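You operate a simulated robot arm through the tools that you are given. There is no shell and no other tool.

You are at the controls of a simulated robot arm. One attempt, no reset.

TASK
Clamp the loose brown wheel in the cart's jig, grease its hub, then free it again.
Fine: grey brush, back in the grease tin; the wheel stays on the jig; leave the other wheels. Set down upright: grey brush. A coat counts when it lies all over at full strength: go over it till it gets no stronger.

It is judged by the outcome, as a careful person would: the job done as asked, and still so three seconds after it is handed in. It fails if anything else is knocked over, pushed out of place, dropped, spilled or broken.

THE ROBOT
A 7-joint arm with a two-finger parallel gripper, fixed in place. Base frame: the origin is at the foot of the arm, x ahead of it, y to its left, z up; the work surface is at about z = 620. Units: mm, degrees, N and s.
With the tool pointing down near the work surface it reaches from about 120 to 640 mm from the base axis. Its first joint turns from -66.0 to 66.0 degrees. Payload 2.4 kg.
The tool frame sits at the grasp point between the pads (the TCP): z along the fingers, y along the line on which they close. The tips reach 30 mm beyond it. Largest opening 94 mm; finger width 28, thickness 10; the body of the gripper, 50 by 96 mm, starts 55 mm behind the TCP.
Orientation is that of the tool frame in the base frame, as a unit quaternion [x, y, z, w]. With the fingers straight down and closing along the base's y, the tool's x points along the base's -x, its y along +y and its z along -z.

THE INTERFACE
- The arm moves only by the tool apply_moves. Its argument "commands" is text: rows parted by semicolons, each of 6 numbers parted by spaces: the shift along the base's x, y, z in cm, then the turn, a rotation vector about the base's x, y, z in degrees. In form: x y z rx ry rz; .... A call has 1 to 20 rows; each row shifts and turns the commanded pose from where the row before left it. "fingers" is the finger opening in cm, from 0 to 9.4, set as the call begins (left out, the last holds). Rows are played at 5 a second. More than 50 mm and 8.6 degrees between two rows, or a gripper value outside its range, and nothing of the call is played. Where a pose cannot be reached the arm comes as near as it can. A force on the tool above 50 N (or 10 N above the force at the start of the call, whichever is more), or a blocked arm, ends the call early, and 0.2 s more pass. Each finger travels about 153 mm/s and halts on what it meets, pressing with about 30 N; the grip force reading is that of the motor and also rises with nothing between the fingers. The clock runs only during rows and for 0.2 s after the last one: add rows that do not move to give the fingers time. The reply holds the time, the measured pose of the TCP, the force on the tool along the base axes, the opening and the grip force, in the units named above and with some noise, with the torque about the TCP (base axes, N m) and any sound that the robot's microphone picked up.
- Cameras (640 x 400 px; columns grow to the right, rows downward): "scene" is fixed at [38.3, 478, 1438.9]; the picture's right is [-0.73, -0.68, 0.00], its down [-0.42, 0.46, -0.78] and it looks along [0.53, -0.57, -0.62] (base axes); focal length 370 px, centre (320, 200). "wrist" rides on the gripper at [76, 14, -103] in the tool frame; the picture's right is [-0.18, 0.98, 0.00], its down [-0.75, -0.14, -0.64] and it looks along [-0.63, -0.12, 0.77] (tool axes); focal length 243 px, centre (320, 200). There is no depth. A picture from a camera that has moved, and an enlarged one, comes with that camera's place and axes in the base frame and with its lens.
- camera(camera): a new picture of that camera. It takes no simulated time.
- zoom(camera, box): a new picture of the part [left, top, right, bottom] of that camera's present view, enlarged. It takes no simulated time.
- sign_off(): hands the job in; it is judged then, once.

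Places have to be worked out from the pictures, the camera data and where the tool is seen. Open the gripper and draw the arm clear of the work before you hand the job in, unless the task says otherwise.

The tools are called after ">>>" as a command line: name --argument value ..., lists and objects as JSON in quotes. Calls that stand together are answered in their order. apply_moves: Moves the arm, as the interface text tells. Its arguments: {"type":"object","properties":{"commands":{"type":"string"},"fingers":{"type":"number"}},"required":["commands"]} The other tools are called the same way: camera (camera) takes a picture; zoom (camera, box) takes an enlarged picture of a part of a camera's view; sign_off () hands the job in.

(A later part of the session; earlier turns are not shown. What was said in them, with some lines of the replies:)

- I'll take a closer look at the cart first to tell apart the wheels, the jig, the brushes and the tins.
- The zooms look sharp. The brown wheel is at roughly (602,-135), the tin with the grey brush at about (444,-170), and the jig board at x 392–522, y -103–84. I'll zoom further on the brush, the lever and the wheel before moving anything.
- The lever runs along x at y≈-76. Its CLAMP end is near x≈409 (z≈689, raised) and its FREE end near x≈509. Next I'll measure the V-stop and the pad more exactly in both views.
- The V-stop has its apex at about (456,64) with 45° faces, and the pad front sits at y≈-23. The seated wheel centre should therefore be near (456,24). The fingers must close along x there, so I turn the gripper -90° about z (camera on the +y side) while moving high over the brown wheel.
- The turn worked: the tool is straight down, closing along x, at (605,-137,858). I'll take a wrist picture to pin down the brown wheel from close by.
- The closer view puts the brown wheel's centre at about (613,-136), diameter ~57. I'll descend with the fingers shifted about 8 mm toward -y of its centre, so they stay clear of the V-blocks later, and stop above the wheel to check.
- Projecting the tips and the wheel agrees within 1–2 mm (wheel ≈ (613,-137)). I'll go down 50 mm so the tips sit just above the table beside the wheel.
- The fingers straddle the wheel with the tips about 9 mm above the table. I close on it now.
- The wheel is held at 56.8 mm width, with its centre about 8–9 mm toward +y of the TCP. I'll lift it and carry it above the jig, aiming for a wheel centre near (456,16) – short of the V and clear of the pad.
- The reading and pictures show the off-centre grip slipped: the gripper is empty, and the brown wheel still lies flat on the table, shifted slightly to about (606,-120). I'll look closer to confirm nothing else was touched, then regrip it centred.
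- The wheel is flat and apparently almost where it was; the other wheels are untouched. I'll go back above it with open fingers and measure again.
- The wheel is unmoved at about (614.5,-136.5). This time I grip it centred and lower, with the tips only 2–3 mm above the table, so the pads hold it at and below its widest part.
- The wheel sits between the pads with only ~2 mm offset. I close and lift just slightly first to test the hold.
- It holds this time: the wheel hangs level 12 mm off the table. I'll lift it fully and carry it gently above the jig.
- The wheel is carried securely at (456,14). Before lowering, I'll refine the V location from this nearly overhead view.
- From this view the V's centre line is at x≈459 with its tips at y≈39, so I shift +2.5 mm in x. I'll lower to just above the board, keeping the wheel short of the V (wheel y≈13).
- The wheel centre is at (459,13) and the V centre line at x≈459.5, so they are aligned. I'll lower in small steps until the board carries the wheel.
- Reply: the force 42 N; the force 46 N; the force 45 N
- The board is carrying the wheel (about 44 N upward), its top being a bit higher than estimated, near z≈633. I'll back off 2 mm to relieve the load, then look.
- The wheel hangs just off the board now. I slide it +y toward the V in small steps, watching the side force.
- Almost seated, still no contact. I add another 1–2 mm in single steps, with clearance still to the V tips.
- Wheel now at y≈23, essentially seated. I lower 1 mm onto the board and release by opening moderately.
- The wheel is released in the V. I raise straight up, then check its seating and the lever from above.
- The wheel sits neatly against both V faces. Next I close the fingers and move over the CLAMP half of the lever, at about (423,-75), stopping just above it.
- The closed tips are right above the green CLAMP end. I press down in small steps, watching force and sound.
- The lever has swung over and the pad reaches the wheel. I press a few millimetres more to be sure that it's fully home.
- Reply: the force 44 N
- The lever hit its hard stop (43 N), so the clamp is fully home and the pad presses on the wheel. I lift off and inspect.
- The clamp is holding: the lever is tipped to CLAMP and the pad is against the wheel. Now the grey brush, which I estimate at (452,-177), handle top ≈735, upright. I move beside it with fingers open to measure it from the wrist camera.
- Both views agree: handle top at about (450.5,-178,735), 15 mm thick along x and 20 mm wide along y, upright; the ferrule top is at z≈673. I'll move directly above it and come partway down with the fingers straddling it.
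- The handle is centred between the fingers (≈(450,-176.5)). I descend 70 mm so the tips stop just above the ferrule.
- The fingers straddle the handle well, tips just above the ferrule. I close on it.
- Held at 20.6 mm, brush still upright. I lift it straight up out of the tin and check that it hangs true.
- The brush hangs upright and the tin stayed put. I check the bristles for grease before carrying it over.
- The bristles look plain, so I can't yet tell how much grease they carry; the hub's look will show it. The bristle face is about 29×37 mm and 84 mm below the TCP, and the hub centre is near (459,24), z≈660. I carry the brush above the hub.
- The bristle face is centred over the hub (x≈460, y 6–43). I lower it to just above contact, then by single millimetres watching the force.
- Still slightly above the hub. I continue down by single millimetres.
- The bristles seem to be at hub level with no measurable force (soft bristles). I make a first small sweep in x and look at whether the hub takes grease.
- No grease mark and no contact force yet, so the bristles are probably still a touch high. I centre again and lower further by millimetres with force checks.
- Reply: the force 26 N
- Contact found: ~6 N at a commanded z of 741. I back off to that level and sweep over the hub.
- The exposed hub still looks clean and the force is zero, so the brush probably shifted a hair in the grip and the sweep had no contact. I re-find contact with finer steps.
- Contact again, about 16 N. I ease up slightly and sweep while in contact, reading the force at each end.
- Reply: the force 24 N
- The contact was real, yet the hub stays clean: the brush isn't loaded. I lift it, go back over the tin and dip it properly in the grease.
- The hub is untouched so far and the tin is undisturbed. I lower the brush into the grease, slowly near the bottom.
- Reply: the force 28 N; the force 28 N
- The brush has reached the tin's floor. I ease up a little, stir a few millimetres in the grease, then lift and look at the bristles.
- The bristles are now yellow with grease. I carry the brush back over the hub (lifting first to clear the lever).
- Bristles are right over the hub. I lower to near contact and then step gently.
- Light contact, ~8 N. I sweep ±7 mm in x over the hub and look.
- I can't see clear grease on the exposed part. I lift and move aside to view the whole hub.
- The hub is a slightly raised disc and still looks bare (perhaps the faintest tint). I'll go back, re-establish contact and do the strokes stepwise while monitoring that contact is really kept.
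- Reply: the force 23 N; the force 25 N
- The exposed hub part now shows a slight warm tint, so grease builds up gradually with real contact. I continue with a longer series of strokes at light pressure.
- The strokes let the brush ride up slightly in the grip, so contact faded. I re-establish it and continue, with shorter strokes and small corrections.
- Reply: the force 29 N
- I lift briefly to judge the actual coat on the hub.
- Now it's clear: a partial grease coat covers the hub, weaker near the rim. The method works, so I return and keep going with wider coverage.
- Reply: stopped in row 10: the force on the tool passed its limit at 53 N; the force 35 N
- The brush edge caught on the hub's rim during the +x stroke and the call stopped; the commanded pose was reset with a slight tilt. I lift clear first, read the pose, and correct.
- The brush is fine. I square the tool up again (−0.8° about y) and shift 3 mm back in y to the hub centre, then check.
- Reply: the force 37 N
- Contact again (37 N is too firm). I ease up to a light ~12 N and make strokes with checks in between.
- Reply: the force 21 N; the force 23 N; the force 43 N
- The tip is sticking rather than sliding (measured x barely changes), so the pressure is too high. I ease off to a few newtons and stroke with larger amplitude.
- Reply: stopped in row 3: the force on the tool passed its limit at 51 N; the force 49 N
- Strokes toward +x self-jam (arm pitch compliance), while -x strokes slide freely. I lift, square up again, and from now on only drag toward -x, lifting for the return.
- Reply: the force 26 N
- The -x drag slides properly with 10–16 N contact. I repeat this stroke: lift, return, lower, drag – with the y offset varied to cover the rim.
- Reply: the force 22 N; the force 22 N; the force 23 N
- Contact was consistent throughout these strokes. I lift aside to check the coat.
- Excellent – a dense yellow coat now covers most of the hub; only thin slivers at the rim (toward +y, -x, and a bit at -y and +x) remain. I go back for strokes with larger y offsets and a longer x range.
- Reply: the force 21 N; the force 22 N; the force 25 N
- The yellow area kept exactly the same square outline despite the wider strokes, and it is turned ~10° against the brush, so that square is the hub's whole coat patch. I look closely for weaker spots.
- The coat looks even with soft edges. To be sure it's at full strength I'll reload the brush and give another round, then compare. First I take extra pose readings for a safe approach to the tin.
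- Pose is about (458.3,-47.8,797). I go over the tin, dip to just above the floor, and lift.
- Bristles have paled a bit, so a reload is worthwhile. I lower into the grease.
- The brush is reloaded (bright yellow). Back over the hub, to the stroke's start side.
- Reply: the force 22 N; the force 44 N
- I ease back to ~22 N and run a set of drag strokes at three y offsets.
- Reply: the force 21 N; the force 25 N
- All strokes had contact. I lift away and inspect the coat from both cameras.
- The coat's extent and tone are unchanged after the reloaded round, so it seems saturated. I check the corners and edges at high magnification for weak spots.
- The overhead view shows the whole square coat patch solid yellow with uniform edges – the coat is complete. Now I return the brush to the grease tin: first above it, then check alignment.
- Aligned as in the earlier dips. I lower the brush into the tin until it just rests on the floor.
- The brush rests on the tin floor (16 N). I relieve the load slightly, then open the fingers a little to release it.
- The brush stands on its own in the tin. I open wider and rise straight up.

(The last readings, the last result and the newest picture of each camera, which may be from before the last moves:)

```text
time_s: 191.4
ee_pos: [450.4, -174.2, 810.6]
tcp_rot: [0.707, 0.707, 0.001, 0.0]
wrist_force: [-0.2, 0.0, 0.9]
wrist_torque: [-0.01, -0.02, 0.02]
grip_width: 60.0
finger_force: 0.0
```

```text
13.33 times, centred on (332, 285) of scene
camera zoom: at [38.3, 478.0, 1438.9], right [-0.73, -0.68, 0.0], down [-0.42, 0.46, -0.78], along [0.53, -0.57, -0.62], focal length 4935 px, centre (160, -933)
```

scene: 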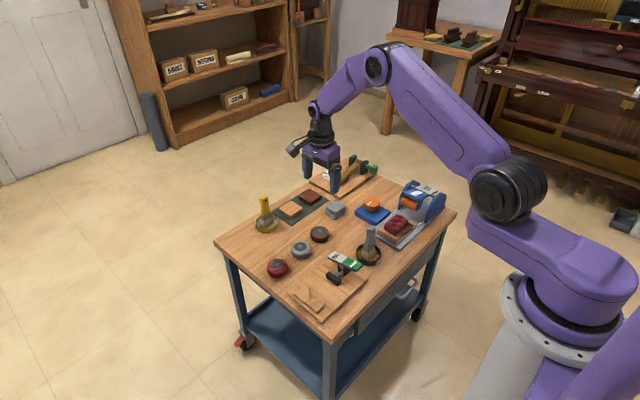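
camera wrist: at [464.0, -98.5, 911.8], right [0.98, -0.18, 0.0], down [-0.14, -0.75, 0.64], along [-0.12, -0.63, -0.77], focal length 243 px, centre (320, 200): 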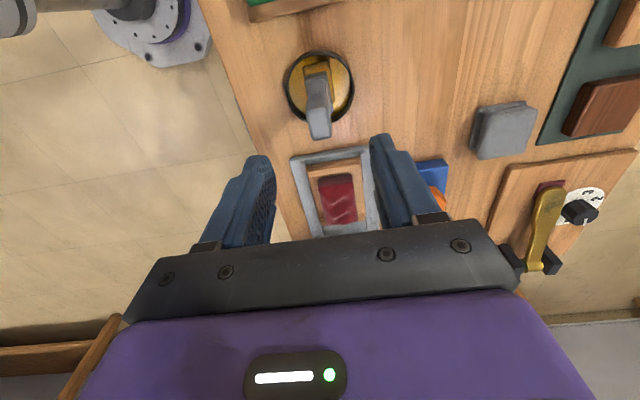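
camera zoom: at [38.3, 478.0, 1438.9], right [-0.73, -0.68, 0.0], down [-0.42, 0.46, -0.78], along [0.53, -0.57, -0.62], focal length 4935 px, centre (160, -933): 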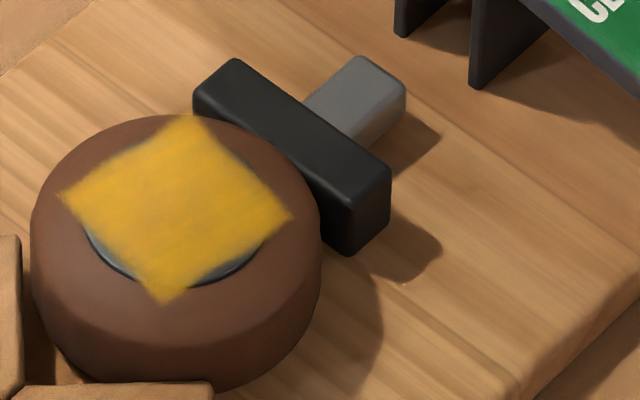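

The brush stands upright in the tin, and the coat looks solid. I'll take one clear overhead look at the hub without the brush in the way before freeing the wheel.

>>> apply_moves --commands "0.1 1.5 2.0 0 0 0; 0.1 2.5 2.0 0 0 0; 0.1 3.0 1.5 0 0 0; 0.1 3.0 1.0 0 0 0; 0.1 3.0 0.5 0 0 0; 0.1 3.0 0 0 0 0; 0.1 2.5 0 0 0 0; 0 0 0 0 0 0; 0 0 0 0 0 0" --fingers 6.0

>>> camera --camera "wrist"

>>> zoom --camera "wrist" --box '[290, 25, 340, 75]'

>>> zoom --camera "wrist" --box '[260, 0, 400, 140]'

```text
time_s: 193.4
ee_pos: [455.5, 10.5, 880.1]
tcp_rot: [0.706, 0.708, 0.001, 0.001]
wrist_force: [0.1, 0.0, 0.5]
wrist_torque: [-0.05, 0.01, -0.01]
grip_width: 60.1
finger_force: 0.0
```

```text
taken
camera wrist: at [470.0, 86.6, 982.5], right [0.98, -0.18, 0.0], down [-0.14, -0.75, 0.64], along [-0.12, -0.63, -0.77], focal length 243 px, centre (320, 200)
```

wrist: 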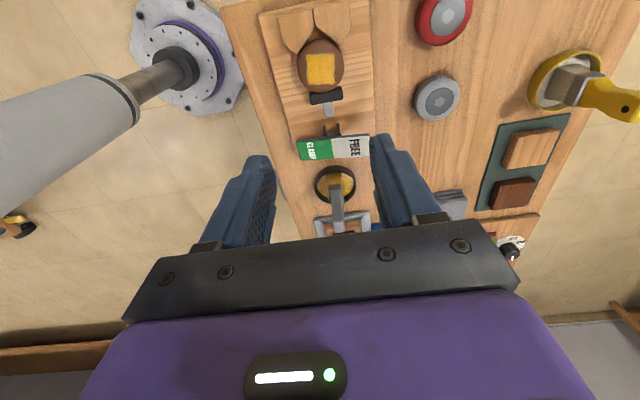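

```text
8.00 times, centred on (315, 50) of wrist
camera zoom: at [470.0, 86.6, 982.5], right [0.98, -0.18, 0.0], down [-0.14, -0.75, 0.64], along [-0.12, -0.63, -0.77], focal length 1941 px, centre (360, 1400)
```

zoom: 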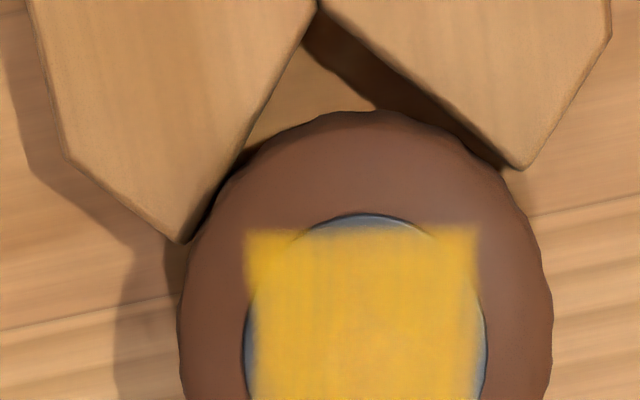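

```text
2.86 times, centred on (330, 70) of wrist
camera zoom: at [470.0, 86.6, 982.5], right [0.98, -0.18, 0.0], down [-0.14, -0.75, 0.64], along [-0.12, -0.63, -0.77], focal length 693 px, centre (291, 571)
```

zoom: 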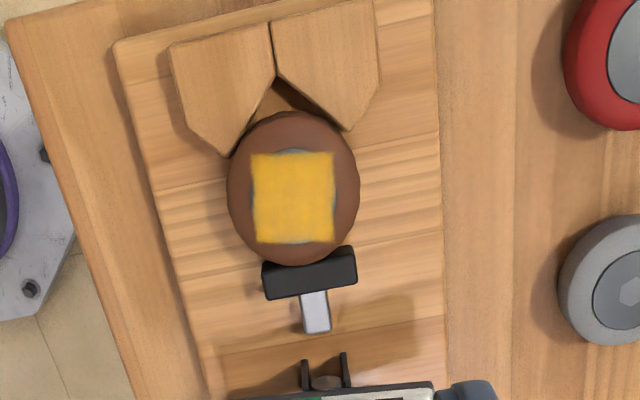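

The coat is a uniform, centred square – complete. Now I close the fingers and go over the raised FREE end of the lever, around (498,-75).

>>> apply_moves --commands "0.7 -1.4 -1.0 0 0 0; 0.7 -1.4 -2.0 0 0 0; 0.7 -1.4 -2.5 0 0 0; 0.7 -1.45 -2.5 0 0 0; 0.7 -1.45 -2.5 0 0 0; 0.65 -1.45 -2.0 0 0 0; 0 0 -2.0 0 0 0; 0 0 0 0 0 0; 0 0 0 0 0 0" --fingers 0

>>> camera --camera "wrist"

>>> zoom --camera "scene" --box '[310, 220, 390, 290]'

```text
time_s: 195.4
ee_pos: [497.4, -73.5, 735.4]
tcp_rot: [0.707, 0.708, -0.001, 0.001]
wrist_force: [0.2, 0.1, 0.1]
wrist_torque: [-0.02, 0.0, 0.03]
grip_width: 0.0
finger_force: 30.3
```

```text
taken
camera wrist: at [510.8, 1.7, 837.2], right [0.98, -0.18, 0.0], down [-0.14, -0.75, 0.64], along [-0.12, -0.63, -0.77], focal length 243 px, centre (320, 200)
```

wrist: 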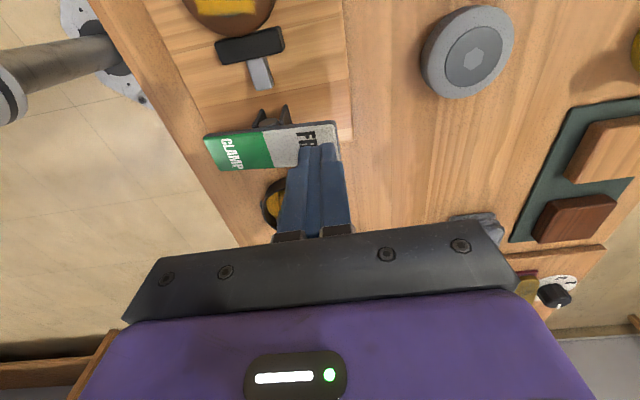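

```text
5.71 times, centred on (350, 255) of scene
camera zoom: at [38.3, 478.0, 1438.9], right [-0.73, -0.68, 0.0], down [-0.42, 0.46, -0.78], along [0.53, -0.57, -0.62], focal length 2115 px, centre (149, -114)
```

zoom: 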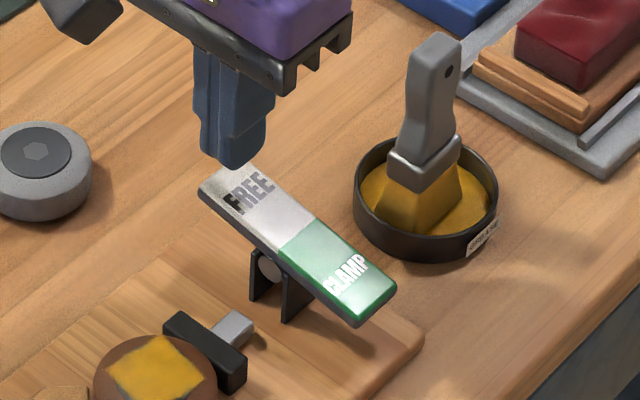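

The tips are above the FREE end. I press down in small steps.

>>> apply_moves --commands "0 0 -0.8 0 0 0; 0 0 -0.6 0 0 0; 0 0 -0.4 0 0 0; 0 0 -0.4 0 0 0; 0 0 -0.3 0 0 0; 0 0 -0.3 0 0 0"

>>> apply_moves --commands "0 0 -0.2 0 0 0; 0 0 -0.2 0 0 0; 0 0 -0.2 0 0 0"

>>> zoom --camera "scene" --box '[310, 230, 390, 300]'

```text
time_s: 196.8
ee_pos: [498.6, -74.9, 707.1]
tcp_rot: [0.707, 0.707, 0.0, 0.0]
wrist_force: [0.9, 0.5, -0.2]
wrist_torque: [0.02, 0.01, -0.02]
grip_width: 0.0
finger_force: 30.8
```

```text
time_s: 197.6
ee_pos: [499.0, -75.1, 700.0]
tcp_rot: [0.707, 0.707, 0.0, 0.0]
wrist_force: [-0.6, -0.6, 1.1]
wrist_torque: [0.01, 0.05, 0.02]
grip_width: 0.1
finger_force: 30.2
```

```text
5.71 times, centred on (350, 265) of scene
camera zoom: at [38.3, 478.0, 1438.9], right [-0.73, -0.68, 0.0], down [-0.42, 0.46, -0.78], along [0.53, -0.57, -0.62], focal length 2115 px, centre (149, -171)
```

zoom: 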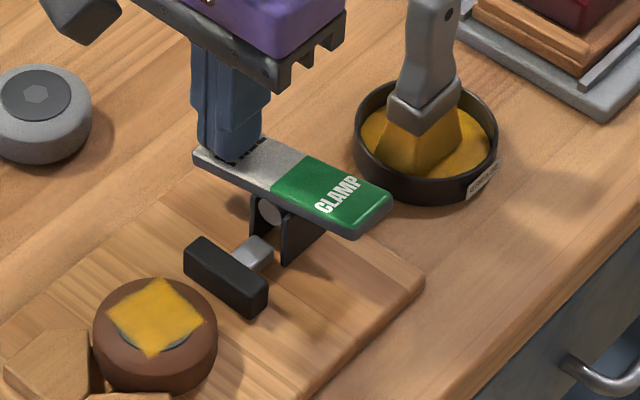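

The lever tipped to FREE and the pad is retracted; the wheel stays put. I press a touch further to be sure it's home, then lift away.

>>> apply_moves --commands "0 0 -0.1 0 0 0; 0 0 -0.05 0 0 0; 0 0 0 0 0 0"

>>> apply_moves --commands "0 0 0.5 0 0 0; 0 0 1.5 0 0 0; 0 0 3.0 0 0 0; 0 0 3.5 0 0 0; 0 0 3.5 0 0 0; 0 0 3.5 0 0 0; 0 0 0 0 0 0"

>>> camera --camera "scene"

>>> zoom --camera "scene" --box '[290, 220, 400, 320]'

```text
time_s: 198.4
ee_pos: [498.5, -74.1, 699.5]
tcp_rot: [0.707, 0.708, 0.001, 0.0]
wrist_force: [-9.4, 1.9, 41.6]
wrist_torque: [0.03, 0.66, -0.01]
grip_width: 0.2
finger_force: 30.4
```

```text
time_s: 200.0
ee_pos: [496.8, -75.3, 855.6]
tcp_rot: [0.707, 0.707, 0.001, -0.001]
wrist_force: [0.2, 1.0, -0.1]
wrist_torque: [0.03, 0.02, -0.02]
grip_width: 0.0
finger_force: 30.2
```

```text
taken
```

scene: 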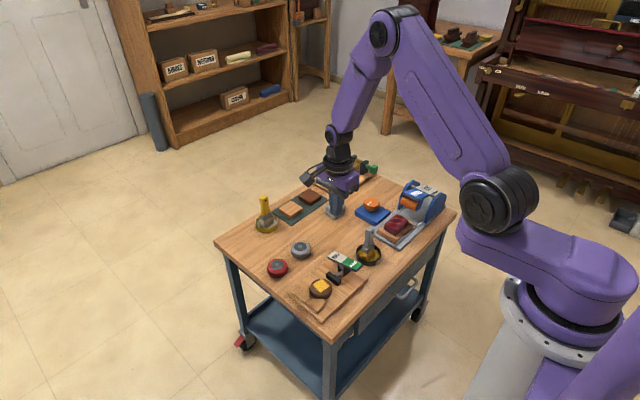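

```text
4.00 times, centred on (345, 270) of scene
camera zoom: at [38.3, 478.0, 1438.9], right [-0.73, -0.68, 0.0], down [-0.42, 0.46, -0.78], along [0.53, -0.57, -0.62], focal length 1480 px, centre (220, -80)
```

zoom: 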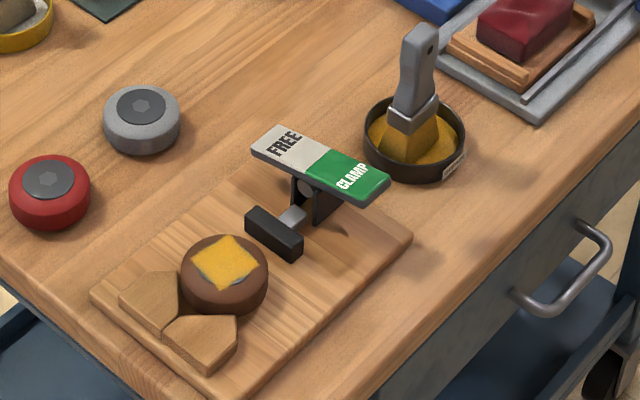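

Everything is as wanted: lever on FREE, greased wheel on the jig, brush upright in its tin, other wheels untouched. I open the gripper and draw the arm up and clear.

>>> apply_moves --commands "-1.0 0.3 2.0 0 0 0; -1.5 0.3 3.0 0 0 0; -2.0 0.3 3.0 0 0 0; -2.0 0.3 2.5 0 0 0; -1.5 0.3 1.5 0 0 0; 0 0 0 0 0 0; 0 0 0 0 0 0" --fingers 9.0

>>> camera --camera "scene"

>>> zoom --camera "scene" --box '[210, 170, 460, 330]'

>>> zoom --camera "scene" --box '[318, 270, 346, 300]'

```text
time_s: 201.6
ee_pos: [416.2, -58.9, 975.2]
tcp_rot: [0.707, 0.707, 0.001, 0.0]
wrist_force: [1.2, -0.5, 0.5]
wrist_torque: [-0.03, 0.0, 0.01]
grip_width: 90.0
finger_force: 0.1
```

```text
taken
```

scene: 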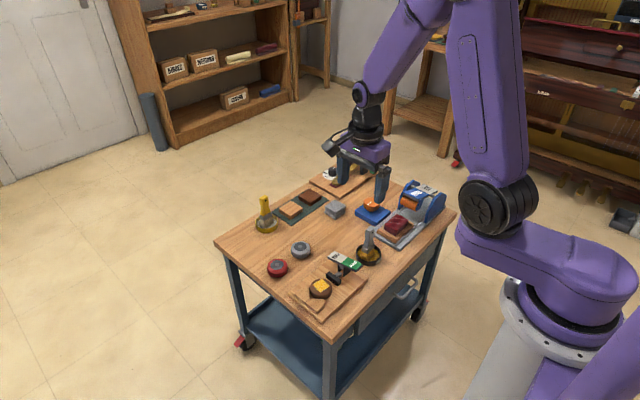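

```text
2.50 times, centred on (335, 250) of scene
camera zoom: at [38.3, 478.0, 1438.9], right [-0.73, -0.68, 0.0], down [-0.42, 0.46, -0.78], along [0.53, -0.57, -0.62], focal length 925 px, centre (282, 75)
```

zoom: 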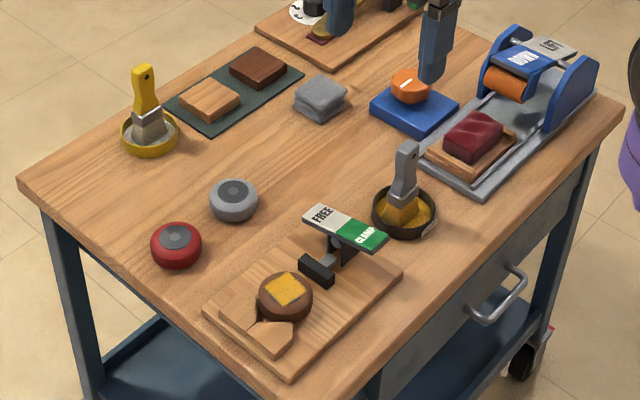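

```text
13.33 times, centred on (332, 285) of scene
camera zoom: at [38.3, 478.0, 1438.9], right [-0.73, -0.68, 0.0], down [-0.42, 0.46, -0.78], along [0.53, -0.57, -0.62], focal length 4935 px, centre (160, -933)
```

zoom: 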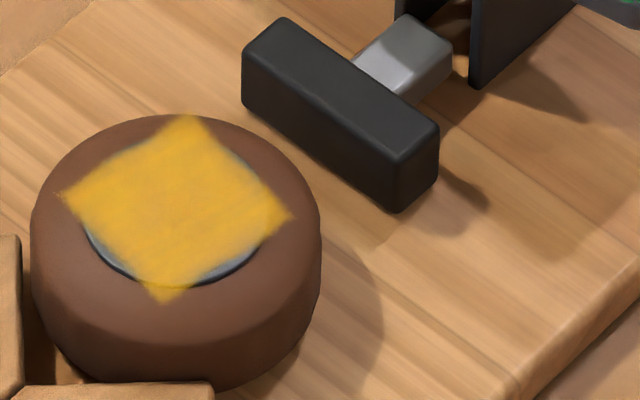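

The final views show:
- The hub carries an even yellow coat, and the wheel rests free on the jig with the lever on FREE.
- The grey brush stands upright in the grease tin.
- Everything else is where it was, and the arm is clear with the gripper open.

I hand the job in.

>>> sign_off

```text
The job is handed in.
```

The brown wheel was clamped in the jig, its hub greased, and then freed again. It is still on the jig. The grey brush is standing upright in the grease tin, and the other wheels were not touched. The arm is drawn clear with the gripper open.

- **Coat:** The yellow coat is a square patch of about 32 mm centred on the hub. It looked solid and even, and a further round with a freshly loaded brush made it no stronger or larger. Thin slivers of the hub's round edge outside that square stayed bare, even with wider strokes. A little grease sits on the tyre at the corners of the square.
- **Slip along the way:** My first grip on the wheel was off-centre and it slipped out. It stayed flat on the table where it was, so I gripped it again centred. The grease strokes shifted the clamped wheel by about 1 mm, but it stayed seated in the jig.
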